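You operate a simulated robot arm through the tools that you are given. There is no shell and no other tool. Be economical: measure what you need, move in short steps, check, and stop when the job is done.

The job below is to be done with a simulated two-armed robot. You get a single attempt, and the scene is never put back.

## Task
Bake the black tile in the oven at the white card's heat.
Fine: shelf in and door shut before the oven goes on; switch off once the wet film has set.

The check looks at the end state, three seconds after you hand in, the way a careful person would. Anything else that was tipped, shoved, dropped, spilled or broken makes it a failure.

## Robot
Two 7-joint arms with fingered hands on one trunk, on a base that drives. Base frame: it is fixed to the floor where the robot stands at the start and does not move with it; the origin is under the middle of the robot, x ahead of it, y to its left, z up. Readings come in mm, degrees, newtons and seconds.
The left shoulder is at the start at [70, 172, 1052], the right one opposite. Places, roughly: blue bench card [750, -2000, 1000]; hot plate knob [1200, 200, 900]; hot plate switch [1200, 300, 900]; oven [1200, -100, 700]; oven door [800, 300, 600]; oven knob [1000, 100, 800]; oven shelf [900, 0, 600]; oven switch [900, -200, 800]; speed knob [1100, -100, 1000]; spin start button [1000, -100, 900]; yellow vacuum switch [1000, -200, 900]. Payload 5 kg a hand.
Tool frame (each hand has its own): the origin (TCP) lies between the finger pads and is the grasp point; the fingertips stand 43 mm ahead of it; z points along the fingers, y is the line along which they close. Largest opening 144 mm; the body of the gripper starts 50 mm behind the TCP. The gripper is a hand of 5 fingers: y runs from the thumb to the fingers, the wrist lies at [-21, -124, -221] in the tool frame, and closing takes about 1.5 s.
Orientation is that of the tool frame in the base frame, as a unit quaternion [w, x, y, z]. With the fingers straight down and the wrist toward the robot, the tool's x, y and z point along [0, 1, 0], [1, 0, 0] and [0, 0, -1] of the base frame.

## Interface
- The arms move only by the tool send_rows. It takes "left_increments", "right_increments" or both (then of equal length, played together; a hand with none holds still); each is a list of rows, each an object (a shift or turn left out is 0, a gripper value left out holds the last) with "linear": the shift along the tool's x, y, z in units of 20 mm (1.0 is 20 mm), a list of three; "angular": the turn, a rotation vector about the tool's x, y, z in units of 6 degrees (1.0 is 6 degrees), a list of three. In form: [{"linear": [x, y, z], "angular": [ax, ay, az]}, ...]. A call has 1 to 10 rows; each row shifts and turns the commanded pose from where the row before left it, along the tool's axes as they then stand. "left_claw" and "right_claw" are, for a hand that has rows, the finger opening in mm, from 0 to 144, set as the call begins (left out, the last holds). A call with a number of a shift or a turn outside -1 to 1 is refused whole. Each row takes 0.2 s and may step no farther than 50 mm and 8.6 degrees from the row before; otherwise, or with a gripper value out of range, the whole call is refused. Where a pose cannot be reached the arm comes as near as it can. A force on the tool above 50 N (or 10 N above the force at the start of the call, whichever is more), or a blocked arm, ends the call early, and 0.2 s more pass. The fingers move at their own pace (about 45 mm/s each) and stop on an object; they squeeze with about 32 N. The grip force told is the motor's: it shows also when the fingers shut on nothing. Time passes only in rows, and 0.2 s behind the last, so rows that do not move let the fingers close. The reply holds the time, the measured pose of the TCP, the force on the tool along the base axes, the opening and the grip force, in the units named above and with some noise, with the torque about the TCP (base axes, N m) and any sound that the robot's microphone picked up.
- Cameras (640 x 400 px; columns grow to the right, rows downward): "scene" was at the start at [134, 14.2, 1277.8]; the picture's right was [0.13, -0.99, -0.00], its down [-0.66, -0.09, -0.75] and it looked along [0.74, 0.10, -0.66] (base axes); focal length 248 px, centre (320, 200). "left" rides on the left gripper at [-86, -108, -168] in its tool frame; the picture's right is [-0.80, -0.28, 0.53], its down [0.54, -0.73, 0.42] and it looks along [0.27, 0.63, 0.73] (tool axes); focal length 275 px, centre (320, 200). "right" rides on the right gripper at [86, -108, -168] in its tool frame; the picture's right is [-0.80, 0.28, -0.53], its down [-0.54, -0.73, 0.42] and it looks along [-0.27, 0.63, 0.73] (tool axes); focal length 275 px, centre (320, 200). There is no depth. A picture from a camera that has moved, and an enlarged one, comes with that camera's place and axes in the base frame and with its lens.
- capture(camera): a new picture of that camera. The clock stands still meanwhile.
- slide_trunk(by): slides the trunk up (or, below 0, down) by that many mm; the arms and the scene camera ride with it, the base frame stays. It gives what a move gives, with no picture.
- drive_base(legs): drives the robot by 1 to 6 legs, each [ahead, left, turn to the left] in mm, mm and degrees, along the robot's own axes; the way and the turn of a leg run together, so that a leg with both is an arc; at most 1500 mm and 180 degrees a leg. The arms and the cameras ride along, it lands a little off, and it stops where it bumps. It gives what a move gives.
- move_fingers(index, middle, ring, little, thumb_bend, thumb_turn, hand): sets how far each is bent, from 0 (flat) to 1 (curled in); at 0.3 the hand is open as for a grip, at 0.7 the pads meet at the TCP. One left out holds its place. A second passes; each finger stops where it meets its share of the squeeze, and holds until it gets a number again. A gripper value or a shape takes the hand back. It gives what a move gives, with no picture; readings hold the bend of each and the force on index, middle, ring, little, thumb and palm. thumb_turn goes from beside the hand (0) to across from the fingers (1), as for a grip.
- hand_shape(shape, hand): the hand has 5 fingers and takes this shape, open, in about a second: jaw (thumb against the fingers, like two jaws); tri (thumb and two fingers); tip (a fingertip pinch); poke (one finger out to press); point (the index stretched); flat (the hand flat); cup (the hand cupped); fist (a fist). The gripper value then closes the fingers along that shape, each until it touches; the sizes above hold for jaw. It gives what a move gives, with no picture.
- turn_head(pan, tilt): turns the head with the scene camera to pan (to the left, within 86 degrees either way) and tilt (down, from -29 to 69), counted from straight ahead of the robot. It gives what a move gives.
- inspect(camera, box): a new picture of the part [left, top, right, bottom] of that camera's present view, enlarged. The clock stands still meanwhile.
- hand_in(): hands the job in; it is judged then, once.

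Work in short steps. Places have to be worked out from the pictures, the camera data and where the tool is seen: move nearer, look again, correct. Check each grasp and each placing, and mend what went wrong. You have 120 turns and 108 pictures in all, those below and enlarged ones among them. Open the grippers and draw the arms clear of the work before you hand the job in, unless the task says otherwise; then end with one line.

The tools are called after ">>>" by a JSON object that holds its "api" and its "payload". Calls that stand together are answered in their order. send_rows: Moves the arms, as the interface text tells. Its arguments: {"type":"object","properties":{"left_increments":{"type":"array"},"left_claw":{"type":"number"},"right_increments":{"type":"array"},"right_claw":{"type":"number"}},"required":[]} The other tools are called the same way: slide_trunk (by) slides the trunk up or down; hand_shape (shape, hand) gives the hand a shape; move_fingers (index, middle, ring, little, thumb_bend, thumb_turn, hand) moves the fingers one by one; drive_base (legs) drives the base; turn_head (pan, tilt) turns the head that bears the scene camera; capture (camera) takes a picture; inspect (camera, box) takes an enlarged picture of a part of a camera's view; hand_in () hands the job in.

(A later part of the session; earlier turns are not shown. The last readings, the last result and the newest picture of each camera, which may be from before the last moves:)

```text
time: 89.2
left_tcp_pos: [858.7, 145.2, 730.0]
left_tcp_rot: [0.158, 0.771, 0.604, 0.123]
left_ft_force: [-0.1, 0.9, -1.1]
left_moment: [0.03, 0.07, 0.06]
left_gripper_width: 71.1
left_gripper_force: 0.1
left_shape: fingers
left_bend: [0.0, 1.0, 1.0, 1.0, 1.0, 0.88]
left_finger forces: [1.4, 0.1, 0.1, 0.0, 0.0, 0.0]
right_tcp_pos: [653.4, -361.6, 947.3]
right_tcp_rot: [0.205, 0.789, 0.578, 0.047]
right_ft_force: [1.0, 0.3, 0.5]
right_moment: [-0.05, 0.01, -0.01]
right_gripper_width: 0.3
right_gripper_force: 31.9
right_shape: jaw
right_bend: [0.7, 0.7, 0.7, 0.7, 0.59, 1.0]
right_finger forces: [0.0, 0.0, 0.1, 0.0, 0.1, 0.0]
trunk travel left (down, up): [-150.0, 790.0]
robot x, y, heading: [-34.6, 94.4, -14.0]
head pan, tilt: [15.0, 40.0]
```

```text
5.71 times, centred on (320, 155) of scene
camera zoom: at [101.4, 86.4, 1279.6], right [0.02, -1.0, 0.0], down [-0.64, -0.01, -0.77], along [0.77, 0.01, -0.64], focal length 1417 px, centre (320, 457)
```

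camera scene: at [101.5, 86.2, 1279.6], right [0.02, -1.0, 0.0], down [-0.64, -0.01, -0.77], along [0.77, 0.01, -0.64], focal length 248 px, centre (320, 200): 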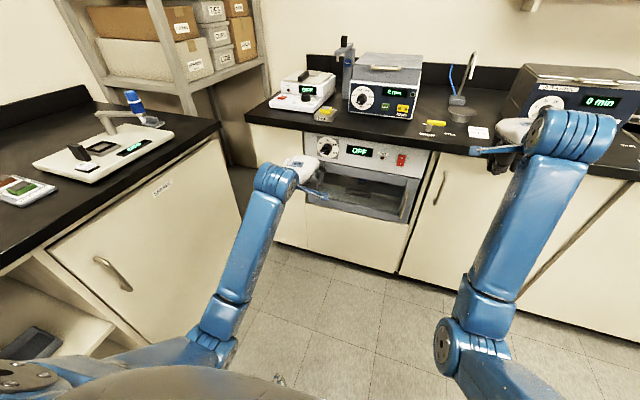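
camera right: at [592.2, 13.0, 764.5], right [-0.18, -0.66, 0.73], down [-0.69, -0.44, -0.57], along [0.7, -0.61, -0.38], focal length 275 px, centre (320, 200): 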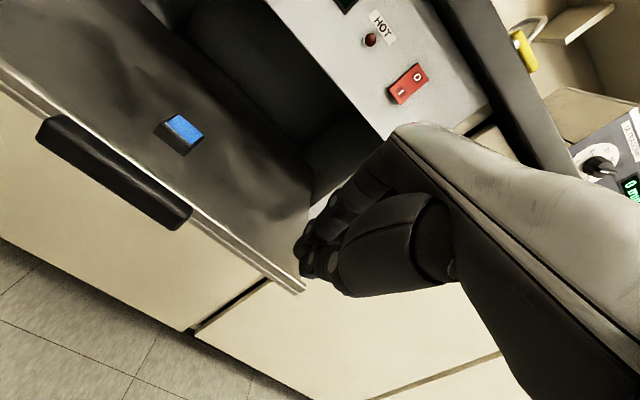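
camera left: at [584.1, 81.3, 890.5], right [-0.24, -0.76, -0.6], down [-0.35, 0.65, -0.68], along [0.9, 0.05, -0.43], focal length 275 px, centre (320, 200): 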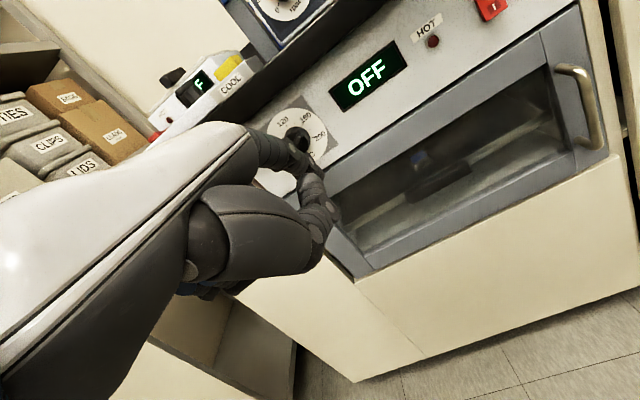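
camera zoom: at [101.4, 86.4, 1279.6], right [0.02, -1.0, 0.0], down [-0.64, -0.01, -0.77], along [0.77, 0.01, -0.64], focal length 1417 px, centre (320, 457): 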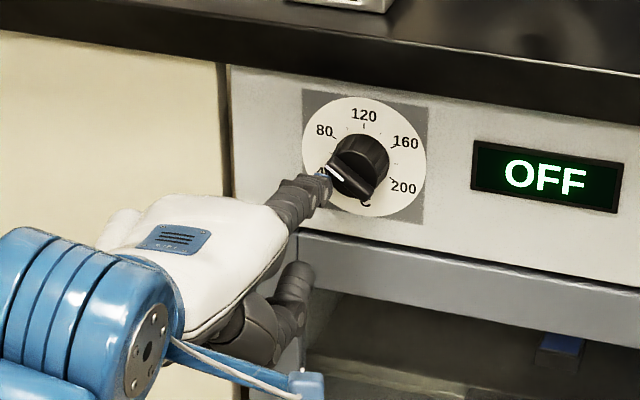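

The pointer turns with the finger. I continue up around the arc.

>>> {"api": "send_rows", "payload": {"left_increments": [{"linear": [0.12, 0.15, -0.34]}, {"linear": [0.05, 0.15, -0.34]}, {"linear": [-0.1, 0.14, -0.32]}]}}

>>> {"api": "inspect", "payload": {"camera": "scene", "box": [280, 120, 360, 190]}}

```text
time: 90.0
left_tcp_pos: [858.1, 146.7, 751.1]
left_tcp_rot: [0.159, 0.771, 0.604, 0.124]
left_ft_force: [-0.9, 0.7, -0.9]
left_moment: [0.0, 0.03, 0.07]
left_gripper_width: 71.7
left_gripper_force: 0.1
left_shape: fingers
left_bend: [0.0, 1.0, 1.0, 1.0, 1.0, 0.88]
left_finger forces: [0.6, 0.0, 0.0, 0.0, 0.0, 0.1]
right_tcp_pos: [653.8, -362.2, 945.6]
right_tcp_rot: [0.205, 0.789, 0.578, 0.046]
right_ft_force: [0.4, -0.1, 0.1]
right_moment: [0.0, 0.01, 0.03]
right_gripper_width: 0.0
right_gripper_force: 32.0
right_shape: jaw
right_bend: [0.7, 0.7, 0.7, 0.7, 0.59, 1.0]
right_finger forces: [0.0, 0.1, 0.1, 0.0, 0.0, 0.0]
trunk travel left (down, up): [-150.0, 790.0]
robot x, y, heading: [-29.2, 89.7, -13.8]
head pan, tilt: [15.0, 40.0]
```

```text
5.71 times, centred on (320, 155) of scene
camera zoom: at [101.4, 86.1, 1279.6], right [0.02, -1.0, 0.0], down [-0.64, -0.01, -0.77], along [0.77, 0.01, -0.64], focal length 1417 px, centre (320, 457)
```

zoom: 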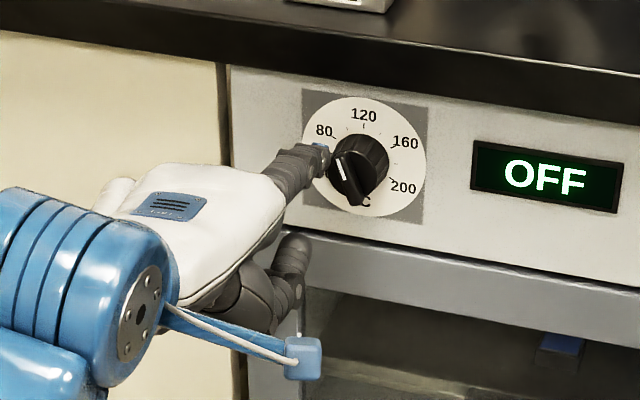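

The pointer is now at roughly 105–108; about 15° more. A small push right and up.

>>> {"api": "send_rows", "payload": {"left_increments": [{"linear": [-0.15, 0.06, -0.13]}, {"linear": [-0.15, 0.03, -0.07]}]}}

>>> {"api": "inspect", "payload": {"camera": "scene", "box": [308, 135, 346, 165]}}

```text
time: 90.6
left_tcp_pos: [857.1, 140.8, 756.9]
left_tcp_rot: [0.159, 0.772, 0.604, 0.122]
left_ft_force: [0.1, 0.6, 0.1]
left_moment: [-0.01, 0.0, 0.05]
left_gripper_width: 72.0
left_gripper_force: 0.3
left_shape: fingers
left_bend: [0.0, 1.0, 1.0, 1.0, 1.0, 0.88]
left_finger forces: [0.3, 0.0, 0.0, 0.0, 0.0, 0.1]
right_tcp_pos: [653.8, -362.1, 947.0]
right_tcp_rot: [0.205, 0.788, 0.578, 0.047]
right_ft_force: [0.2, 0.4, 0.1]
right_moment: [-0.02, -0.01, 0.0]
right_gripper_width: 0.2
right_gripper_force: 32.1
right_shape: jaw
right_bend: [0.7, 0.7, 0.7, 0.7, 0.59, 1.0]
right_finger forces: [0.0, 0.0, 0.0, 0.0, 0.0, 0.0]
trunk travel left (down, up): [-150.0, 790.0]
robot x, y, heading: [-32.9, 94.8, -14.1]
head pan, tilt: [15.0, 40.0]
```

```text
13.33 times, centred on (327, 150) of scene
camera zoom: at [101.6, 86.2, 1279.6], right [0.02, -1.0, 0.0], down [-0.64, -0.01, -0.77], along [0.77, 0.01, -0.64], focal length 3306 px, centre (227, 867)
```

zoom: 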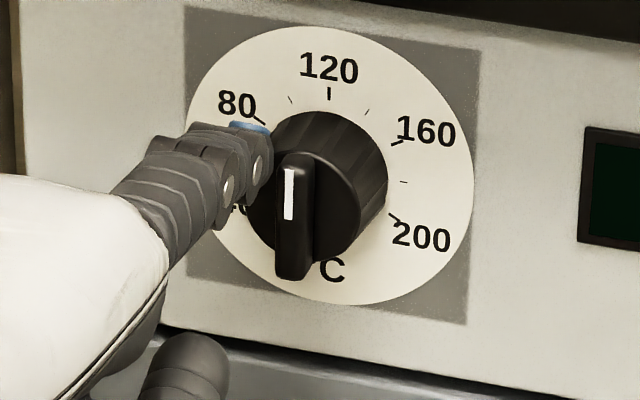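

The pointer's ridge is vertical, right at the 120 tick. I slide the finger left off it and pull straight back.

>>> {"api": "send_rows", "payload": {"left_increments": [{"linear": [0.3, 0, 0]}, {"linear": [0.4, 0, 0]}, {"linear": [0, -0.46, -0.2]}, {"linear": [0, -0.91, -0.41]}, {"linear": [0, -0.91, -0.41]}, {"linear": [0, -0.91, -0.41]}, {"linear": [0, -0.91, -0.41]}, {"linear": [0, -0.91, -0.41]}]}}

>>> {"api": "inspect", "payload": {"camera": "scene", "box": [308, 135, 346, 165]}}

```text
time: 92.4
left_tcp_pos: [755.2, 181.5, 758.6]
left_tcp_rot: [0.16, 0.772, 0.603, 0.122]
left_ft_force: [0.2, -0.3, 0.2]
left_moment: [0.03, 0.03, -0.03]
left_gripper_width: 71.8
left_gripper_force: 0.1
left_shape: fingers
left_bend: [0.0, 1.0, 1.0, 1.0, 1.0, 0.88]
left_finger forces: [0.0, 0.1, 0.0, 0.0, 0.0, 0.1]
right_tcp_pos: [654.6, -362.2, 947.0]
right_tcp_rot: [0.205, 0.789, 0.578, 0.046]
right_ft_force: [-0.9, 0.1, 0.7]
right_moment: [0.0, 0.01, 0.02]
right_gripper_width: 0.0
right_gripper_force: 32.3
right_shape: jaw
right_bend: [0.7, 0.7, 0.7, 0.7, 0.59, 1.0]
right_finger forces: [0.0, 0.0, 0.1, 0.1, 0.1, 0.1]
trunk travel left (down, up): [-150.0, 790.0]
robot x, y, heading: [-34.8, 93.4, -13.6]
head pan, tilt: [15.0, 40.0]
```

```text
13.33 times, centred on (327, 150) of scene
camera zoom: at [101.1, 86.3, 1279.7], right [0.02, -1.0, 0.0], down [-0.64, -0.01, -0.77], along [0.77, 0.01, -0.64], focal length 3306 px, centre (227, 867)
```

zoom: 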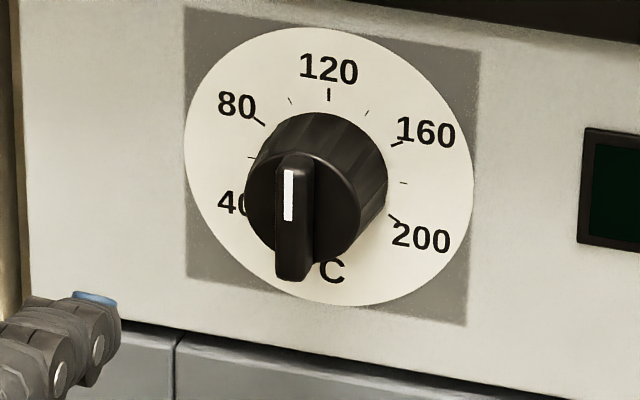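

120 °C is set. Now I drive right so the index tip faces the switch, lower it to the "I" half, and look.

>>> {"api": "drive_base", "payload": {"legs": [[0, -320, 0]]}}

>>> {"api": "send_rows", "payload": {"left_increments": [{"linear": [0, -0.37, 0.84]}, {"linear": [0, -0.37, 0.84]}, {"linear": [0, -0.37, 0.84]}]}}

>>> {"api": "inspect", "payload": {"camera": "scene", "box": [260, 110, 380, 200]}}

>>> {"api": "capture", "payload": {"camera": "left"}}

```text
time: 94.5
left_tcp_pos: [677.5, -131.3, 758.2]
left_tcp_rot: [0.16, 0.772, 0.603, 0.123]
left_ft_force: [0.5, -0.3, 0.1]
left_moment: [0.07, -0.02, 0.0]
left_gripper_width: 72.0
left_gripper_force: 0.1
left_shape: fingers
left_bend: [0.0, 1.0, 1.0, 1.0, 1.0, 0.88]
left_finger forces: [0.0, 0.1, 0.0, 0.1, 0.0, 0.2]
right_tcp_pos: [577.9, -673.2, 946.4]
right_tcp_rot: [0.205, 0.788, 0.578, 0.048]
right_ft_force: [0.2, -0.4, -0.5]
right_moment: [0.02, -0.06, 0.03]
right_gripper_width: 0.0
right_gripper_force: 32.1
right_shape: jaw
right_bend: [0.7, 0.7, 0.7, 0.7, 0.59, 1.0]
right_finger forces: [0.0, 0.1, 0.1, 0.0, 0.0, 0.0]
trunk travel left (down, up): [-150.0, 790.0]
robot x, y, heading: [-110.1, -218.8, -14.3]
head pan, tilt: [15.0, 40.0]
```

```text
time: 95.3
left_tcp_pos: [678.9, -129.9, 703.1]
left_tcp_rot: [0.16, 0.772, 0.603, 0.123]
left_ft_force: [-0.3, -0.5, 0.8]
left_moment: [-0.02, 0.01, -0.02]
left_gripper_width: 72.1
left_gripper_force: 0.1
left_shape: fingers
left_bend: [0.0, 1.0, 1.0, 1.0, 1.0, 0.88]
left_finger forces: [0.0, 0.0, 0.1, 0.0, 0.1, 0.0]
right_tcp_pos: [577.6, -671.2, 946.3]
right_tcp_rot: [0.206, 0.788, 0.578, 0.046]
right_ft_force: [0.4, -0.3, 0.4]
right_moment: [0.01, 0.01, 0.02]
right_gripper_width: 0.2
right_gripper_force: 31.9
right_shape: jaw
right_bend: [0.7, 0.7, 0.7, 0.7, 0.59, 1.0]
right_finger forces: [0.0, 0.0, 0.0, 0.0, 0.1, 0.0]
trunk travel left (down, up): [-150.0, 790.0]
robot x, y, heading: [-107.6, -215.5, -13.8]
head pan, tilt: [15.0, 40.0]
```

```text
4.44 times, centred on (320, 155) of scene
camera zoom: at [24.7, -224.0, 1279.6], right [0.02, -1.0, 0.0], down [-0.64, -0.01, -0.77], along [0.77, 0.01, -0.64], focal length 1102 px, centre (320, 400)
```

zoom: 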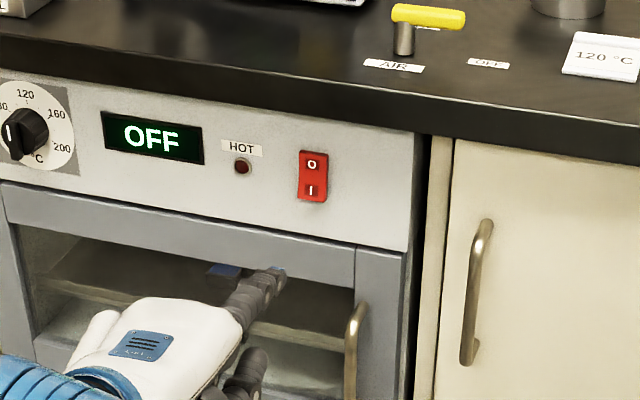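

```text
24 pictures are left
camera left: at [496.5, -174.3, 813.9], right [-0.24, -0.76, -0.6], down [-0.35, 0.65, -0.68], along [0.9, 0.05, -0.43], focal length 275 px, centre (320, 200)
```

left: 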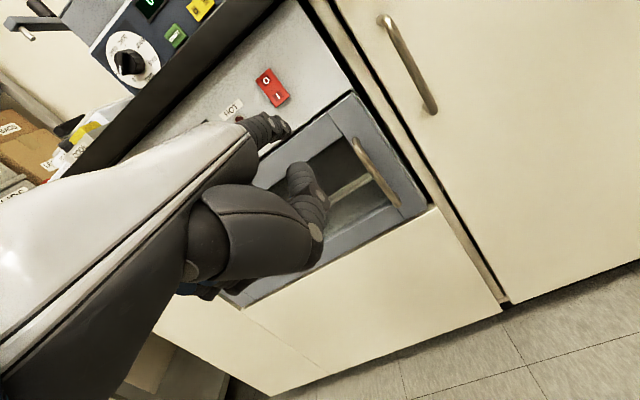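

The finger heads for a spot about 13 mm too low and 3 mm right of the "I", so I correct that and advance 90 mm, then check.

>>> {"api": "send_rows", "payload": {"left_increments": [{"linear": [0.15, 0.265, -0.594]}, {"linear": [0, 0.82, 0.37]}, {"linear": [0, 0.82, 0.37]}, {"linear": [0, 0.82, 0.37]}, {"linear": [0, 0.82, 0.37]}, {"linear": [0, 0.82, 0.37]}]}}

>>> {"api": "inspect", "payload": {"camera": "scene", "box": [280, 120, 360, 180]}}

```text
time: 96.7
left_tcp_pos: [766.0, -149.4, 714.8]
left_tcp_rot: [0.16, 0.772, 0.603, 0.123]
left_ft_force: [0.6, 0.0, 0.0]
left_moment: [0.03, -0.01, 0.05]
left_gripper_width: 72.0
left_gripper_force: 0.0
left_shape: fingers
left_bend: [0.0, 1.0, 1.0, 1.0, 1.0, 0.88]
left_finger forces: [0.0, 0.0, 0.1, 0.0, 0.0, 0.1]
right_tcp_pos: [578.2, -672.4, 945.6]
right_tcp_rot: [0.205, 0.789, 0.578, 0.046]
right_ft_force: [0.4, -0.1, -0.3]
right_moment: [0.03, 0.03, -0.01]
right_gripper_width: 0.0
right_gripper_force: 32.1
right_shape: jaw
right_bend: [0.7, 0.7, 0.7, 0.7, 0.59, 1.0]
right_finger forces: [0.1, 0.0, 0.0, 0.0, 0.0, 0.0]
trunk travel left (down, up): [-150.0, 790.0]
robot x, y, heading: [-109.7, -219.2, -13.7]
head pan, tilt: [15.0, 40.0]
```

```text
6.67 times, centred on (320, 150) of scene
camera zoom: at [25.0, -224.2, 1279.5], right [0.02, -1.0, 0.0], down [-0.64, -0.01, -0.77], along [0.77, 0.01, -0.64], focal length 1653 px, centre (320, 533)
```

zoom: 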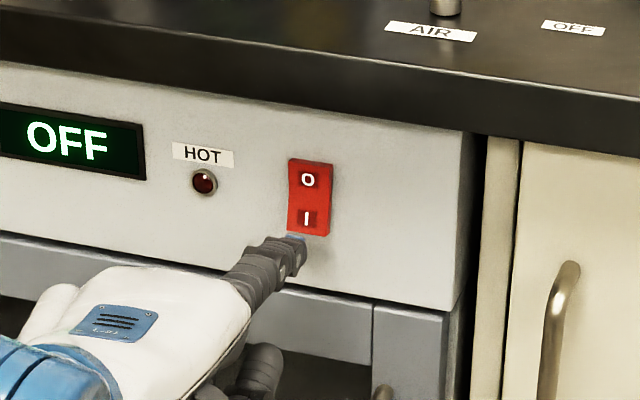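

Aim is on the "I". I press in with 5 mm steps.

>>> {"api": "send_rows", "payload": {"left_increments": [{"linear": [0, 0.3, 0.135]}, {"linear": [0, 0.3, 0.135]}, {"linear": [0, 0.3, 0.135]}, {"linear": [0, 0.23, 0.1]}, {"linear": [0, 0.23, 0.1]}]}}

>>> {"api": "inspect", "payload": {"camera": "scene", "box": [280, 120, 360, 180]}}

```text
time: 97.9
left_tcp_pos: [793.6, -155.0, 713.6]
left_tcp_rot: [0.159, 0.772, 0.603, 0.122]
left_ft_force: [-5.2, 2.6, -4.7]
left_moment: [0.08, 0.22, -0.02]
left_gripper_width: 66.8
left_gripper_force: 4.1
left_shape: fingers
left_bend: [0.02, 1.0, 1.0, 1.0, 1.0, 0.88]
left_finger forces: [8.9, 0.0, 0.0, 0.1, 0.1, 0.1]
right_tcp_pos: [577.5, -672.9, 947.2]
right_tcp_rot: [0.206, 0.788, 0.578, 0.047]
right_ft_force: [-0.9, 0.2, 1.0]
right_moment: [0.01, -0.07, -0.04]
right_gripper_width: 0.0
right_gripper_force: 32.1
right_shape: jaw
right_bend: [0.7, 0.7, 0.7, 0.7, 0.59, 1.0]
right_finger forces: [0.0, 0.0, 0.1, 0.0, 0.1, 0.0]
trunk travel left (down, up): [-150.0, 790.0]
robot x, y, heading: [-107.0, -218.5, -13.8]
head pan, tilt: [15.0, 40.0]
```

```text
6.67 times, centred on (320, 150) of scene
camera zoom: at [24.0, -223.9, 1279.5], right [0.02, -1.0, 0.0], down [-0.64, -0.01, -0.77], along [0.77, 0.01, -0.64], focal length 1653 px, centre (320, 533)
```

zoom: 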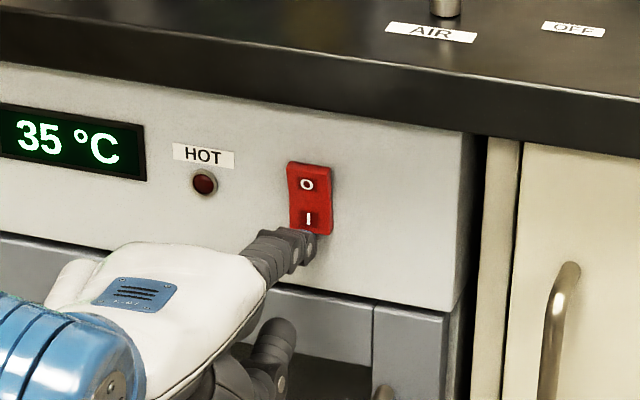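

The oven is on and warming (35 °C). I back the finger off, raise it level with the "O" half for later, and look at the display and tile.

>>> {"api": "send_rows", "payload": {"left_increments": [{"linear": [0, -0.6, -0.27]}, {"linear": [0, -0.6, -0.27]}, {"linear": [0, -0.6, -0.27]}, {"linear": [0, 0.28, -0.64]}, {"linear": [0, 0.28, -0.64]}, {}, {}, {}, {}, {}]}}

>>> {"api": "inspect", "payload": {"camera": "scene", "box": [260, 110, 380, 200]}}

```text
time: 100.1
left_tcp_pos: [756.7, -147.1, 743.5]
left_tcp_rot: [0.159, 0.772, 0.603, 0.121]
left_ft_force: [0.1, -0.9, 0.2]
left_moment: [0.0, 0.0, -0.01]
left_gripper_width: 72.0
left_gripper_force: 0.0
left_shape: fingers
left_bend: [0.0, 1.0, 1.0, 1.0, 1.0, 0.88]
left_finger forces: [0.0, 0.1, 0.0, 0.0, 0.1, 0.0]
right_tcp_pos: [577.0, -672.6, 946.0]
right_tcp_rot: [0.206, 0.788, 0.578, 0.047]
right_ft_force: [0.4, 0.1, -0.1]
right_moment: [0.0, 0.0, 0.02]
right_gripper_width: 0.2
right_gripper_force: 32.1
right_shape: jaw
right_bend: [0.7, 0.7, 0.7, 0.7, 0.59, 1.0]
right_finger forces: [0.1, 0.0, 0.1, 0.0, 0.1, 0.1]
trunk travel left (down, up): [-150.0, 790.0]
robot x, y, heading: [-110.5, -214.4, -13.9]
head pan, tilt: [15.0, 40.0]
```

```text
4.44 times, centred on (320, 155) of scene
camera zoom: at [24.6, -224.1, 1279.6], right [0.02, -1.0, 0.0], down [-0.64, -0.01, -0.77], along [0.77, 0.01, -0.64], focal length 1102 px, centre (320, 400)
```

zoom: 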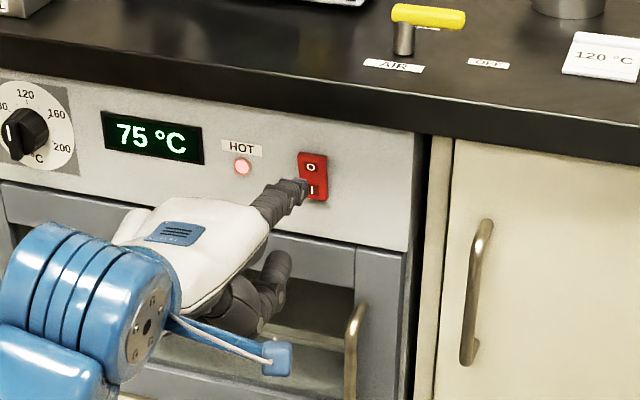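

Heating fast (75 °C). I slide the hand 160 mm left to unmask the tile behind the window.

>>> {"api": "send_rows", "payload": {"left_increments": [{"linear": [1, 0, 0]}, {"linear": [1, 0, 0]}, {"linear": [1, 0, 0]}, {"linear": [1, 0, 0]}, {"linear": [1, 0, 0]}, {"linear": [1, 0, 0]}, {"linear": [1, 0, 0]}, {"linear": [1, 0, 0]}]}}

>>> {"api": "inspect", "payload": {"camera": "scene", "box": [260, 110, 380, 200]}}

```text
time: 101.9
left_tcp_pos: [794.9, 9.4, 743.2]
left_tcp_rot: [0.16, 0.772, 0.603, 0.123]
left_ft_force: [-0.1, 0.5, -0.4]
left_moment: [-0.04, -0.01, -0.02]
left_gripper_width: 71.9
left_gripper_force: 0.1
left_shape: fingers
left_bend: [0.0, 1.0, 1.0, 1.0, 1.0, 0.88]
left_finger forces: [0.0, 0.1, 0.1, 0.1, 0.0, 0.1]
right_tcp_pos: [576.6, -672.4, 946.0]
right_tcp_rot: [0.205, 0.788, 0.578, 0.046]
right_ft_force: [0.6, -0.2, 0.6]
right_moment: [-0.02, -0.04, 0.02]
right_gripper_width: 0.0
right_gripper_force: 32.0
right_shape: jaw
right_bend: [0.7, 0.7, 0.7, 0.7, 0.59, 1.0]
right_finger forces: [0.1, 0.1, 0.0, 0.0, 0.1, 0.0]
trunk travel left (down, up): [-150.0, 790.0]
robot x, y, heading: [-107.6, -218.5, -13.9]
head pan, tilt: [15.0, 40.0]
```

```text
4.44 times, centred on (320, 155) of scene
camera zoom: at [24.6, -223.6, 1279.6], right [0.02, -1.0, 0.0], down [-0.64, -0.01, -0.77], along [0.77, 0.01, -0.64], focal length 1102 px, centre (320, 400)
```

zoom: 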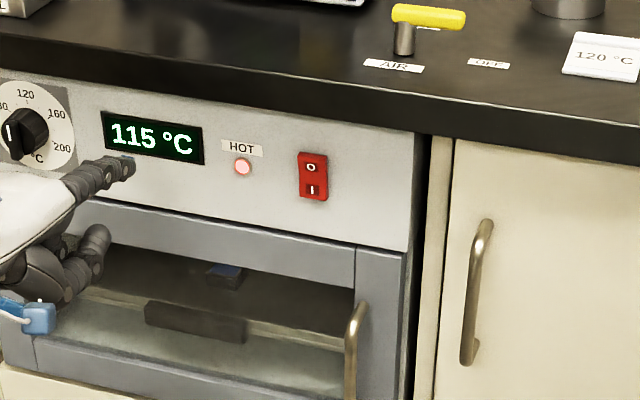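

>>> {"api": "send_rows", "payload": {"left_increments": [{}, {}, {}, {}, {}, {}, {}, {}, {}, {}]}}

>>> {"api": "inspect", "payload": {"camera": "scene", "box": [272, 134, 318, 178]}}

```text
time: 104.1
left_tcp_pos: [795.9, 8.8, 743.1]
left_tcp_rot: [0.159, 0.772, 0.603, 0.123]
left_ft_force: [-0.6, -0.6, 0.0]
left_moment: [0.0, 0.02, -0.01]
left_gripper_width: 72.0
left_gripper_force: 0.1
left_shape: fingers
left_bend: [0.0, 1.0, 1.0, 1.0, 1.0, 0.88]
left_finger forces: [0.0, 0.0, 0.0, 0.0, 0.1, 0.0]
right_tcp_pos: [577.5, -672.2, 945.9]
right_tcp_rot: [0.205, 0.789, 0.578, 0.046]
right_ft_force: [-1.2, 0.3, 0.2]
right_moment: [-0.05, -0.03, -0.01]
right_gripper_width: 0.2
right_gripper_force: 32.0
right_shape: jaw
right_bend: [0.7, 0.7, 0.7, 0.7, 0.59, 1.0]
right_finger forces: [0.0, 0.1, 0.1, 0.1, 0.0, 0.0]
trunk travel left (down, up): [-150.0, 790.0]
robot x, y, heading: [-112.5, -214.9, -14.3]
head pan, tilt: [15.0, 40.0]
```

```text
9.09 times, centred on (295, 156) of scene
camera zoom: at [24.6, -224.0, 1279.6], right [0.02, -1.0, 0.0], down [-0.64, -0.01, -0.77], along [0.77, 0.01, -0.64], focal length 2254 px, centre (547, 600)
```

zoom: 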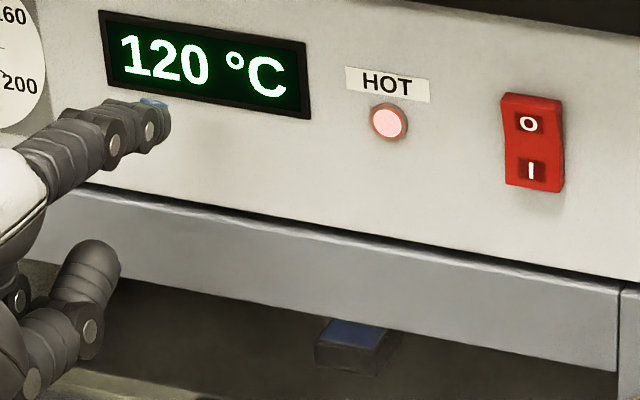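

Steady at exactly 120 °C. I wait and compare the film's look.

>>> {"api": "send_rows", "payload": {"left_increments": [{}, {}, {}, {}, {}, {}, {}, {}, {}, {}]}}

>>> {"api": "send_rows", "payload": {"left_increments": [{}, {}, {}, {}, {}, {}, {}, {}, {}, {}]}}

>>> {"api": "inspect", "payload": {"camera": "scene", "box": [286, 156, 314, 178]}}

```text
time: 106.3
left_tcp_pos: [795.5, 8.3, 742.6]
left_tcp_rot: [0.159, 0.772, 0.603, 0.122]
left_ft_force: [-1.0, 0.0, 0.1]
left_moment: [0.0, 0.0, 0.01]
left_gripper_width: 71.8
left_gripper_force: 0.0
left_shape: fingers
left_bend: [0.0, 1.0, 1.0, 1.0, 1.0, 0.88]
left_finger forces: [0.1, 0.1, 0.1, 0.1, 0.0, 0.1]
right_tcp_pos: [577.2, -672.6, 945.8]
right_tcp_rot: [0.206, 0.789, 0.577, 0.046]
right_ft_force: [0.2, -0.2, 0.3]
right_moment: [-0.02, 0.02, 0.0]
right_gripper_width: 0.1
right_gripper_force: 32.1
right_shape: jaw
right_bend: [0.7, 0.7, 0.7, 0.7, 0.59, 1.0]
right_finger forces: [0.0, 0.0, 0.0, 0.0, 0.1, 0.0]
trunk travel left (down, up): [-150.0, 790.0]
robot x, y, heading: [-107.5, -216.9, -14.3]
head pan, tilt: [15.0, 40.0]
```

```text
time: 108.5
left_tcp_pos: [795.6, 8.9, 743.4]
left_tcp_rot: [0.16, 0.772, 0.603, 0.122]
left_ft_force: [0.4, -0.6, 0.0]
left_moment: [0.04, 0.0, 0.0]
left_gripper_width: 72.0
left_gripper_force: 0.1
left_shape: fingers
left_bend: [0.0, 1.0, 1.0, 1.0, 1.0, 0.88]
left_finger forces: [0.0, 0.0, 0.1, 0.1, 0.1, 0.0]
right_tcp_pos: [577.3, -672.9, 947.1]
right_tcp_rot: [0.205, 0.788, 0.579, 0.047]
right_ft_force: [0.5, 0.3, -0.2]
right_moment: [0.01, -0.01, 0.02]
right_gripper_width: 0.2
right_gripper_force: 32.4
right_shape: jaw
right_bend: [0.7, 0.7, 0.7, 0.7, 0.59, 1.0]
right_finger forces: [0.1, 0.1, 0.1, 0.0, 0.0, 0.1]
trunk travel left (down, up): [-150.0, 790.0]
robot x, y, heading: [-110.3, -217.4, -13.9]
head pan, tilt: [15.0, 40.0]
```

```text
16.00 times, centred on (300, 167) of scene
camera zoom: at [24.6, -224.0, 1279.6], right [0.02, -1.0, 0.0], down [-0.64, -0.01, -0.77], along [0.77, 0.01, -0.64], focal length 3967 px, centre (640, 728)
```

zoom: 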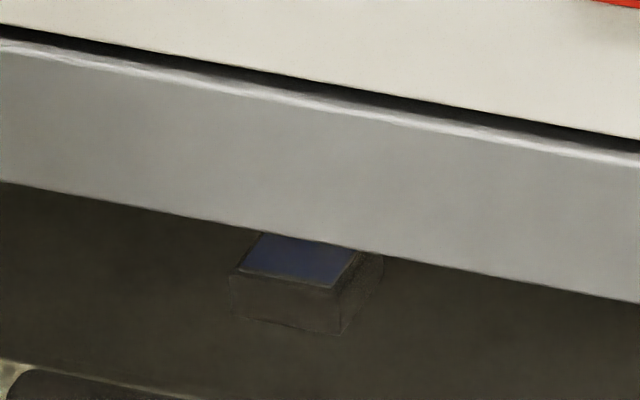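

The film is turning duller, slate blue. I wait a bit more and see whether it has stopped changing.

>>> {"api": "send_rows", "payload": {"left_increments": [{}, {}, {}, {}, {}, {}, {}, {}, {}, {}]}}

>>> {"api": "inspect", "payload": {"camera": "scene", "box": [286, 156, 314, 178]}}

```text
time: 110.7
left_tcp_pos: [795.3, 9.6, 743.0]
left_tcp_rot: [0.16, 0.772, 0.603, 0.123]
left_ft_force: [-0.3, -0.2, 0.5]
left_moment: [0.0, -0.01, 0.0]
left_gripper_width: 71.6
left_gripper_force: 0.0
left_shape: fingers
left_bend: [0.0, 1.0, 1.0, 1.0, 1.0, 0.88]
left_finger forces: [0.1, 0.0, 0.0, 0.1, 0.0, 0.0]
right_tcp_pos: [577.4, -672.7, 946.2]
right_tcp_rot: [0.206, 0.788, 0.578, 0.046]
right_ft_force: [-0.1, 0.4, -0.1]
right_moment: [0.02, -0.01, -0.03]
right_gripper_width: 0.1
right_gripper_force: 31.9
right_shape: jaw
right_bend: [0.7, 0.7, 0.7, 0.7, 0.59, 1.0]
right_finger forces: [0.0, 0.0, 0.0, 0.0, 0.0, 0.0]
trunk travel left (down, up): [-150.0, 790.0]
robot x, y, heading: [-107.1, -217.1, -13.6]
head pan, tilt: [15.0, 40.0]
```

```text
16.00 times, centred on (300, 167) of scene
camera zoom: at [24.6, -224.0, 1279.6], right [0.02, -1.0, 0.0], down [-0.64, -0.01, -0.77], along [0.77, 0.01, -0.64], focal length 3967 px, centre (640, 728)
```

zoom: 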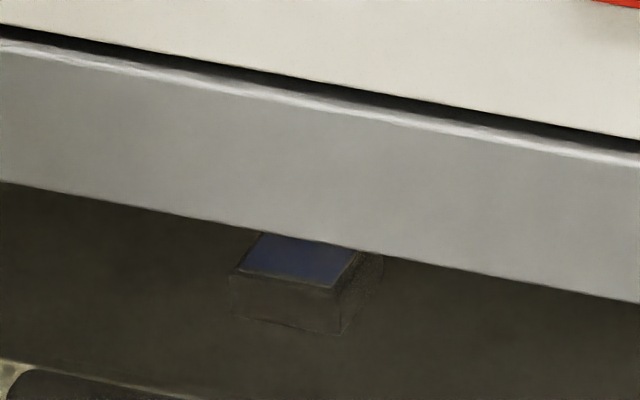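

Little change in 2 s. I wait about 6 s more for a clear comparison.

>>> {"api": "send_rows", "payload": {"left_increments": [{}, {}, {}, {}, {}, {}, {}, {}, {}, {}]}}

>>> {"api": "send_rows", "payload": {"left_increments": [{}, {}, {}, {}, {}, {}, {}, {}, {}, {}]}}

>>> {"api": "send_rows", "payload": {"left_increments": [{}, {}, {}, {}, {}, {}, {}, {}, {}, {}]}}

>>> {"api": "inspect", "payload": {"camera": "scene", "box": [286, 156, 314, 178]}}

```text
time: 112.9
left_tcp_pos: [795.9, 9.1, 742.2]
left_tcp_rot: [0.159, 0.772, 0.603, 0.122]
left_ft_force: [0.1, 0.5, -0.6]
left_moment: [-0.05, 0.05, 0.0]
left_gripper_width: 71.9
left_gripper_force: 0.1
left_shape: fingers
left_bend: [0.0, 1.0, 1.0, 1.0, 1.0, 0.88]
left_finger forces: [0.1, 0.0, 0.0, 0.1, 0.1, 0.0]
right_tcp_pos: [577.4, -674.0, 945.0]
right_tcp_rot: [0.206, 0.788, 0.578, 0.047]
right_ft_force: [-0.7, -0.1, 1.2]
right_moment: [0.0, 0.02, 0.0]
right_gripper_width: 0.0
right_gripper_force: 32.1
right_shape: jaw
right_bend: [0.7, 0.7, 0.7, 0.7, 0.59, 1.0]
right_finger forces: [0.0, 0.0, 0.0, 0.0, 0.0, 0.1]
trunk travel left (down, up): [-150.0, 790.0]
robot x, y, heading: [-110.4, -220.1, -14.2]
head pan, tilt: [15.0, 40.0]
```

```text
time: 115.1
left_tcp_pos: [795.9, 8.7, 743.3]
left_tcp_rot: [0.159, 0.772, 0.603, 0.123]
left_ft_force: [0.4, 0.2, 0.4]
left_moment: [0.01, 0.0, -0.01]
left_gripper_width: 71.9
left_gripper_force: 0.0
left_shape: fingers
left_bend: [0.0, 1.0, 1.0, 1.0, 1.0, 0.88]
left_finger forces: [0.1, 0.1, 0.0, 0.0, 0.0, 0.1]
right_tcp_pos: [577.2, -672.3, 946.8]
right_tcp_rot: [0.205, 0.789, 0.578, 0.046]
right_ft_force: [-0.2, 0.5, 0.2]
right_moment: [-0.01, -0.03, -0.02]
right_gripper_width: 0.1
right_gripper_force: 31.8
right_shape: jaw
right_bend: [0.7, 0.7, 0.7, 0.7, 0.59, 1.0]
right_finger forces: [0.0, 0.0, 0.1, 0.1, 0.0, 0.0]
trunk travel left (down, up): [-150.0, 790.0]
robot x, y, heading: [-109.8, -220.4, -14.0]
head pan, tilt: [15.0, 40.0]
```

```text
time: 117.3
left_tcp_pos: [795.4, 8.7, 744.3]
left_tcp_rot: [0.16, 0.772, 0.603, 0.123]
left_ft_force: [-0.2, 0.3, 0.8]
left_moment: [0.01, 0.02, 0.0]
left_gripper_width: 71.9
left_gripper_force: 0.1
left_shape: fingers
left_bend: [0.0, 1.0, 1.0, 1.0, 1.0, 0.88]
left_finger forces: [0.0, 0.0, 0.0, 0.0, 0.0, 0.0]
right_tcp_pos: [576.9, -673.3, 947.3]
right_tcp_rot: [0.205, 0.788, 0.578, 0.047]
right_ft_force: [0.3, -0.4, 0.0]
right_moment: [0.02, -0.02, 0.0]
right_gripper_width: 0.0
right_gripper_force: 32.2
right_shape: jaw
right_bend: [0.7, 0.7, 0.7, 0.7, 0.59, 1.0]
right_finger forces: [0.1, 0.0, 0.0, 0.0, 0.0, 0.0]
trunk travel left (down, up): [-150.0, 790.0]
robot x, y, heading: [-108.6, -217.7, -14.1]
head pan, tilt: [15.0, 40.0]
```

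```text
16.00 times, centred on (300, 167) of scene
camera zoom: at [24.6, -224.0, 1279.6], right [0.02, -1.0, 0.0], down [-0.64, -0.01, -0.77], along [0.77, 0.01, -0.64], focal length 3967 px, centre (640, 728)
```

zoom: 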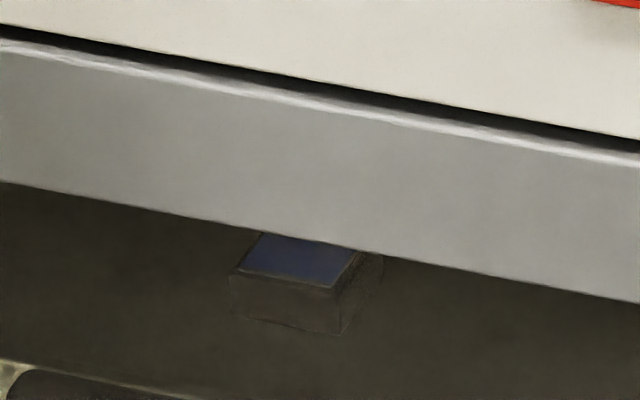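

No change over the last 9 s. I need a better view of the film, so I lower the trunk 100 mm to look in under the door's top rail.

>>> {"api": "slide_trunk", "payload": {"by": -100}}

>>> {"api": "inspect", "payload": {"camera": "scene", "box": [276, 116, 326, 166]}}

```text
time: 118.7
left_tcp_pos: [794.7, 9.1, 643.4]
left_tcp_rot: [0.161, 0.772, 0.602, 0.124]
left_ft_force: [0.5, -0.3, -0.1]
left_moment: [0.0, -0.04, 0.02]
left_gripper_width: 71.7
left_gripper_force: 0.1
left_shape: fingers
left_bend: [0.0, 1.0, 1.0, 1.0, 1.0, 0.88]
left_finger forces: [0.0, 0.0, 0.1, 0.1, 0.1, 0.0]
right_tcp_pos: [576.4, -672.5, 847.4]
right_tcp_rot: [0.205, 0.788, 0.578, 0.046]
right_ft_force: [-0.9, -0.6, 0.6]
right_moment: [0.0, 0.0, 0.01]
right_gripper_width: 0.1
right_gripper_force: 31.8
right_shape: jaw
right_bend: [0.7, 0.7, 0.7, 0.7, 0.59, 1.0]
right_finger forces: [0.1, 0.1, 0.0, 0.1, 0.0, 0.0]
trunk travel left (down, up): [-50.0, 890.0]
robot x, y, heading: [-108.1, -216.8, -14.0]
head pan, tilt: [15.0, 40.0]
```

```text
8.00 times, centred on (301, 141) of scene
camera zoom: at [24.2, -224.0, 1179.8], right [0.02, -1.0, 0.0], down [-0.64, -0.01, -0.77], along [0.77, 0.01, -0.64], focal length 1984 px, centre (472, 672)
```

zoom: 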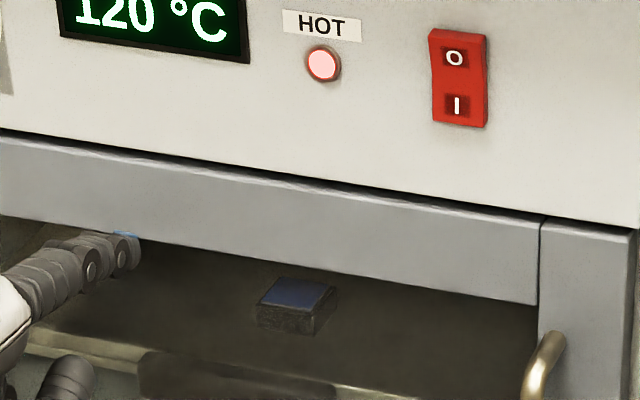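

The film now reads as a dark navy versus the bright blue before heating. One more short wait to confirm it's stable.

>>> {"api": "send_rows", "payload": {"left_increments": [{}, {}, {}, {}, {}, {}, {}, {}, {}, {}]}}

>>> {"api": "send_rows", "payload": {"left_increments": [{}, {}, {}, {}, {}, {}, {}, {}, {}, {}]}}

>>> {"api": "inspect", "payload": {"camera": "scene", "box": [276, 116, 326, 166]}}

```text
time: 120.8
left_tcp_pos: [794.5, 9.3, 644.7]
left_tcp_rot: [0.159, 0.772, 0.603, 0.122]
left_ft_force: [0.5, -0.2, 0.3]
left_moment: [0.01, -0.02, 0.02]
left_gripper_width: 72.0
left_gripper_force: 0.1
left_shape: fingers
left_bend: [0.0, 1.0, 1.0, 1.0, 1.0, 0.88]
left_finger forces: [0.1, 0.1, 0.1, 0.1, 0.1, 0.1]
right_tcp_pos: [576.7, -672.2, 846.1]
right_tcp_rot: [0.206, 0.788, 0.578, 0.046]
right_ft_force: [-0.8, -0.2, -1.0]
right_moment: [-0.04, -0.02, -0.01]
right_gripper_width: 0.0
right_gripper_force: 32.1
right_shape: jaw
right_bend: [0.7, 0.7, 0.7, 0.7, 0.59, 1.0]
right_finger forces: [0.0, 0.0, 0.0, 0.1, 0.1, 0.1]
trunk travel left (down, up): [-50.0, 890.0]
robot x, y, heading: [-112.2, -216.8, -14.0]
head pan, tilt: [15.0, 40.0]
```

```text
time: 123.0
left_tcp_pos: [795.8, 9.3, 642.3]
left_tcp_rot: [0.16, 0.772, 0.603, 0.122]
left_ft_force: [-0.1, -0.8, -0.1]
left_moment: [-0.01, -0.02, 0.0]
left_gripper_width: 72.0
left_gripper_force: 0.0
left_shape: fingers
left_bend: [0.0, 1.0, 1.0, 1.0, 1.0, 0.88]
left_finger forces: [0.1, 0.0, 0.0, 0.1, 0.0, 0.0]
right_tcp_pos: [578.0, -673.4, 846.3]
right_tcp_rot: [0.205, 0.789, 0.578, 0.047]
right_ft_force: [0.8, 0.8, -0.8]
right_moment: [0.01, -0.01, -0.04]
right_gripper_width: 0.1
right_gripper_force: 31.6
right_shape: jaw
right_bend: [0.7, 0.7, 0.7, 0.7, 0.59, 1.0]
right_finger forces: [0.1, 0.1, 0.0, 0.0, 0.0, 0.1]
trunk travel left (down, up): [-50.0, 890.0]
robot x, y, heading: [-113.7, -218.0, -13.9]
head pan, tilt: [15.0, 40.0]
```

```text
8.00 times, centred on (301, 141) of scene
camera zoom: at [24.6, -224.0, 1179.6], right [0.02, -1.0, 0.0], down [-0.64, -0.01, -0.77], along [0.77, 0.01, -0.64], focal length 1984 px, centre (472, 672)
```

zoom: 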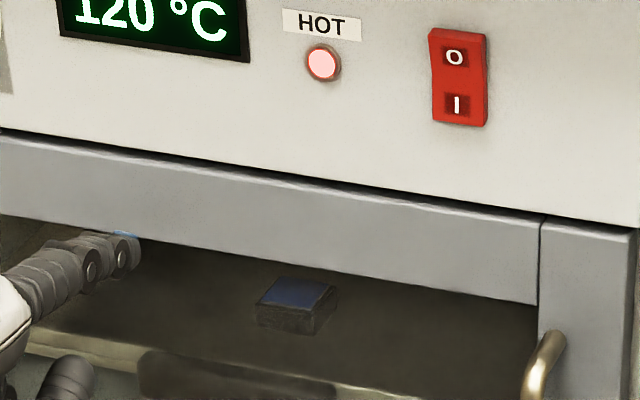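

The film looks stable and set. I go back to the switch: trunk up, hand back right 160 mm to where the tip lines up with "O".

>>> {"api": "slide_trunk", "payload": {"by": 100}}

>>> {"api": "send_rows", "payload": {"left_increments": [{"linear": [-1, 0, 0]}, {"linear": [-1, 0, 0]}, {"linear": [-1, 0, 0]}, {"linear": [-1, 0, 0]}, {"linear": [-1, 0, 0]}, {"linear": [-1, 0, 0]}, {"linear": [-1, 0, 0]}, {"linear": [-1, 0, 0]}]}}

>>> {"api": "inspect", "payload": {"camera": "scene", "box": [280, 120, 360, 180]}}

```text
time: 124.4
left_tcp_pos: [795.5, 8.8, 742.1]
left_tcp_rot: [0.159, 0.773, 0.602, 0.121]
left_ft_force: [-0.7, -1.6, -0.3]
left_moment: [0.0, 0.02, 0.0]
left_gripper_width: 71.9
left_gripper_force: 0.0
left_shape: fingers
left_bend: [0.0, 1.0, 1.0, 1.0, 1.0, 0.88]
left_finger forces: [0.1, 0.1, 0.0, 0.0, 0.0, 0.0]
right_tcp_pos: [577.5, -672.2, 945.5]
right_tcp_rot: [0.206, 0.789, 0.578, 0.047]
right_ft_force: [0.3, 0.0, -0.8]
right_moment: [-0.02, 0.03, -0.02]
right_gripper_width: 0.0
right_gripper_force: 31.9
right_shape: jaw
right_bend: [0.7, 0.7, 0.7, 0.7, 0.59, 1.0]
right_finger forces: [0.1, 0.1, 0.0, 0.0, 0.0, 0.0]
trunk travel left (down, up): [-150.0, 790.0]
robot x, y, heading: [-110.9, -215.6, -13.9]
head pan, tilt: [15.0, 40.0]
```

```text
time: 126.2
left_tcp_pos: [756.4, -147.2, 743.1]
left_tcp_rot: [0.159, 0.772, 0.603, 0.122]
left_ft_force: [0.4, -0.1, 0.3]
left_moment: [-0.01, 0.0, -0.01]
left_gripper_width: 71.7
left_gripper_force: 0.1
left_shape: fingers
left_bend: [0.0, 1.0, 1.0, 1.0, 1.0, 0.88]
left_finger forces: [0.0, 0.1, 0.0, 0.1, 0.0, 0.1]
right_tcp_pos: [577.5, -672.7, 945.6]
right_tcp_rot: [0.205, 0.788, 0.578, 0.046]
right_ft_force: [0.2, 0.2, -0.3]
right_moment: [0.0, 0.01, 0.02]
right_gripper_width: 0.0
right_gripper_force: 32.4
right_shape: jaw
right_bend: [0.7, 0.7, 0.7, 0.7, 0.59, 1.0]
right_finger forces: [0.1, 0.0, 0.0, 0.0, 0.0, 0.1]
trunk travel left (down, up): [-150.0, 790.0]
robot x, y, heading: [-110.3, -216.0, -13.8]
head pan, tilt: [15.0, 40.0]
```

```text
6.67 times, centred on (320, 150) of scene
camera zoom: at [24.6, -224.5, 1279.6], right [0.02, -1.0, 0.0], down [-0.64, -0.01, -0.77], along [0.77, 0.01, -0.64], focal length 1653 px, centre (320, 533)
```

zoom: 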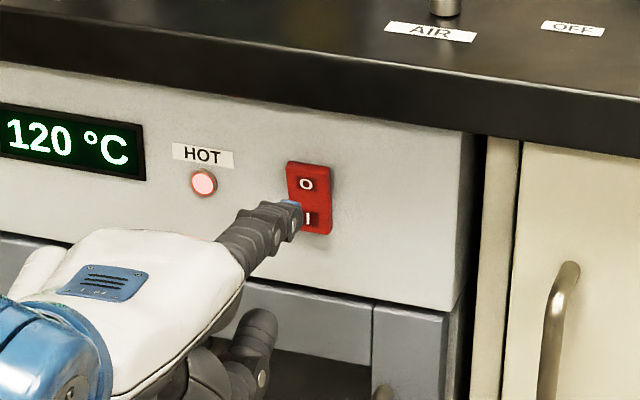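

The aim projects onto the upper "O" half. I press in.

>>> {"api": "send_rows", "payload": {"left_increments": [{"linear": [0, 0.4, 0.18]}, {"linear": [0, 0.4, 0.18]}, {"linear": [0, 0.3, 0.135]}, {"linear": [0, 0.25, 0.11]}, {"linear": [0, 0.23, 0.1]}, {"linear": [0, 0.23, 0.1]}]}}

>>> {"api": "inspect", "payload": {"camera": "scene", "box": [280, 120, 360, 180]}}

```text
time: 127.5
left_tcp_pos: [784.7, -150.8, 748.3]
left_tcp_rot: [0.162, 0.771, 0.603, 0.125]
left_ft_force: [-32.1, 8.6, 5.7]
left_moment: [-0.83, -2.68, -0.79]
left_gripper_width: 69.0
left_gripper_force: 16.8
left_shape: fingers
left_bend: [0.01, 1.0, 1.0, 1.0, 1.0, 0.88]
left_finger forces: [33.2, 0.1, 0.1, 0.0, 0.1, 0.0]
right_tcp_pos: [574.9, -669.5, 949.1]
right_tcp_rot: [0.206, 0.787, 0.579, 0.049]
right_ft_force: [0.0, 0.3, -0.7]
right_moment: [-0.01, 0.0, -0.03]
right_gripper_width: 0.0
right_gripper_force: 32.3
right_shape: jaw
right_bend: [0.7, 0.7, 0.7, 0.7, 0.59, 1.0]
right_finger forces: [0.1, 0.0, 0.0, 0.1, 0.0, 0.0]
trunk travel left (down, up): [-150.0, 790.0]
robot x, y, heading: [-109.2, -219.4, -13.6]
head pan, tilt: [15.0, 40.0]
stopped in row 6 (left hand): the force on the tool passed its limit at 56 N (the readings are from after the stop); the commanded pose is now the measured one
```

```text
6.67 times, centred on (320, 150) of scene
camera zoom: at [19.7, -222.4, 1280.0], right [0.02, -1.0, 0.0], down [-0.64, -0.01, -0.77], along [0.77, 0.02, -0.64], focal length 1653 px, centre (320, 533)
```

zoom: 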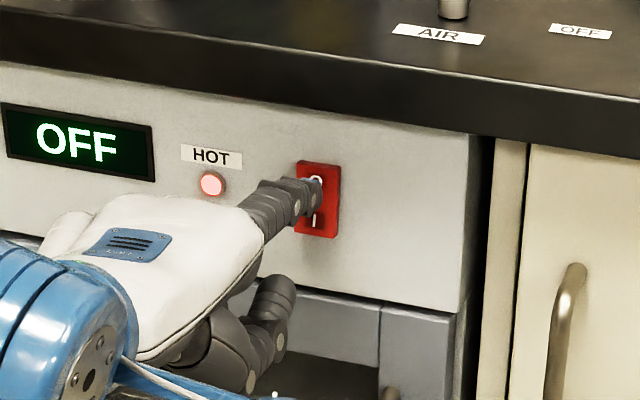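

The oven reads OFF. I back the finger straight out and slide away to check switch, door and film.

>>> {"api": "send_rows", "payload": {"left_increments": [{"linear": [0, -0.5, -0.22]}, {"linear": [0, -0.8, -0.36]}, {"linear": [0, -0.8, -0.36]}, {"linear": [0, -0.8, -0.36]}, {"linear": [0, -0.8, -0.36]}, {"linear": [0, -0.8, -0.36]}, {"linear": [0, -0.8, -0.36]}]}}

>>> {"api": "drive_base", "payload": {"legs": [[-150, 0, 0]]}}

>>> {"api": "slide_trunk", "payload": {"by": -100}}

>>> {"api": "capture", "payload": {"camera": "scene"}}

```text
time: 129.1
left_tcp_pos: [675.4, -126.3, 746.5]
left_tcp_rot: [0.161, 0.771, 0.603, 0.123]
left_ft_force: [0.0, -0.9, 0.1]
left_moment: [0.01, -0.03, 0.01]
left_gripper_width: 71.8
left_gripper_force: 0.2
left_shape: fingers
left_bend: [0.0, 1.0, 1.0, 1.0, 1.0, 0.88]
left_finger forces: [0.0, 0.0, 0.0, 0.0, 0.0, 0.0]
right_tcp_pos: [577.3, -670.7, 946.6]
right_tcp_rot: [0.205, 0.788, 0.579, 0.047]
right_ft_force: [-0.7, -0.2, 0.3]
right_moment: [0.0, 0.0, 0.03]
right_gripper_width: 0.1
right_gripper_force: 31.8
right_shape: jaw
right_bend: [0.7, 0.7, 0.7, 0.7, 0.59, 1.0]
right_finger forces: [0.1, 0.0, 0.0, 0.0, 0.0, 0.0]
trunk travel left (down, up): [-150.0, 790.0]
robot x, y, heading: [-110.8, -218.5, -13.7]
head pan, tilt: [15.0, 40.0]
```

```text
time: 130.4
left_tcp_pos: [531.0, -90.5, 746.6]
left_tcp_rot: [0.162, 0.772, 0.602, 0.124]
left_ft_force: [-0.4, 0.4, 0.8]
left_moment: [-0.02, 0.0, 0.05]
left_gripper_width: 72.0
left_gripper_force: 0.1
left_shape: fingers
left_bend: [0.0, 1.0, 1.0, 1.0, 1.0, 0.88]
left_finger forces: [0.0, 0.0, 0.0, 0.0, 0.0, 0.0]
right_tcp_pos: [430.4, -634.1, 947.5]
right_tcp_rot: [0.206, 0.787, 0.579, 0.047]
right_ft_force: [-0.5, 0.3, 1.0]
right_moment: [-0.03, -0.02, 0.0]
right_gripper_width: 0.2
right_gripper_force: 32.2
right_shape: jaw
right_bend: [0.7, 0.7, 0.7, 0.7, 0.59, 1.0]
right_finger forces: [0.1, 0.1, 0.1, 0.0, 0.1, 0.0]
trunk travel left (down, up): [-150.0, 790.0]
robot x, y, heading: [-255.7, -181.3, -13.9]
head pan, tilt: [15.0, 40.0]
```

```text
time: 131.8
left_tcp_pos: [530.3, -89.9, 646.7]
left_tcp_rot: [0.16, 0.772, 0.602, 0.123]
left_ft_force: [0.3, -0.4, 0.1]
left_moment: [0.01, 0.0, 0.04]
left_gripper_width: 71.7
left_gripper_force: 0.0
left_shape: fingers
left_bend: [0.0, 1.0, 1.0, 1.0, 1.0, 0.88]
left_finger forces: [0.0, 0.1, 0.0, 0.0, 0.1, 0.0]
right_tcp_pos: [432.0, -636.2, 846.6]
right_tcp_rot: [0.206, 0.788, 0.578, 0.047]
right_ft_force: [-0.6, 0.1, -0.3]
right_moment: [-0.02, 0.01, -0.01]
right_gripper_width: 0.0
right_gripper_force: 32.6
right_shape: jaw
right_bend: [0.7, 0.7, 0.7, 0.7, 0.59, 1.0]
right_finger forces: [0.0, 0.0, 0.0, 0.1, 0.1, 0.0]
trunk travel left (down, up): [-50.0, 890.0]
robot x, y, heading: [-254.9, -180.6, -13.9]
head pan, tilt: [15.0, 40.0]
```

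```text
11 pictures are left
camera scene: at [-121.6, -187.8, 1179.8], right [0.02, -1.0, 0.0], down [-0.64, -0.01, -0.77], along [0.77, 0.01, -0.64], focal length 248 px, centre (320, 200)
```

scene: 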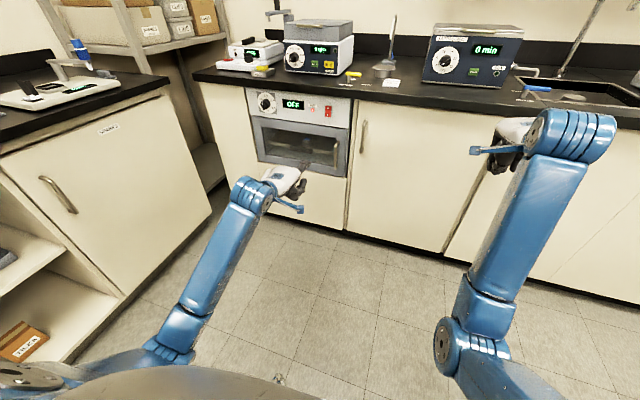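

>>> {"api": "inspect", "payload": {"camera": "scene", "box": [245, 85, 360, 185]}}

>>> {"api": "capture", "payload": {"camera": "left"}}

```text
4.00 times, centred on (302, 135) of scene
camera zoom: at [-121.6, -187.8, 1179.8], right [0.02, -1.0, 0.0], down [-0.64, -0.01, -0.77], along [0.77, 0.01, -0.64], focal length 992 px, centre (390, 460)
```

zoom: 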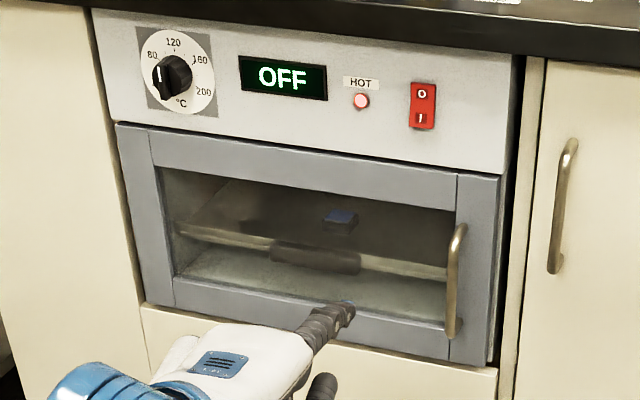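

```text
9 pictures are left
camera left: at [348.8, -134.0, 757.0], right [-0.24, -0.76, -0.6], down [-0.35, 0.65, -0.68], along [0.9, 0.05, -0.42], focal length 275 px, centre (320, 200)
```

left: 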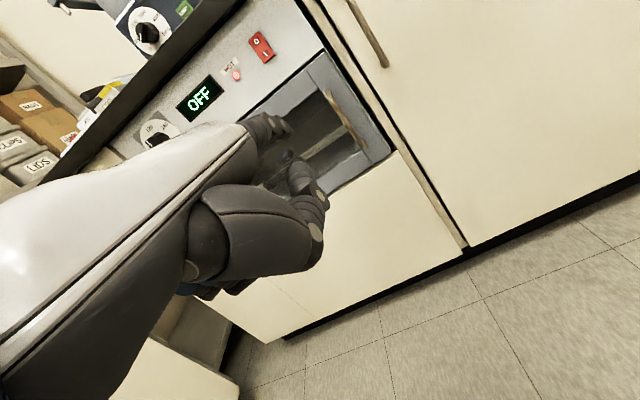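

>>> {"api": "inspect", "payload": {"camera": "scene", "box": [296, 132, 318, 148]}}

```text
16.00 times, centred on (307, 140) of scene
camera zoom: at [-121.6, -187.8, 1179.8], right [0.02, -1.0, 0.0], down [-0.64, -0.01, -0.77], along [0.77, 0.01, -0.64], focal length 3967 px, centre (528, 1160)
```

zoom: 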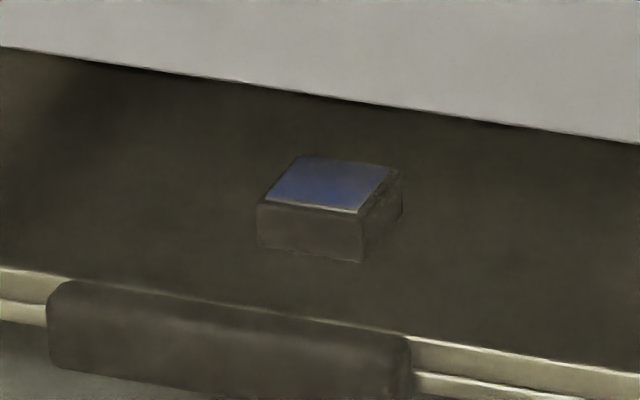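

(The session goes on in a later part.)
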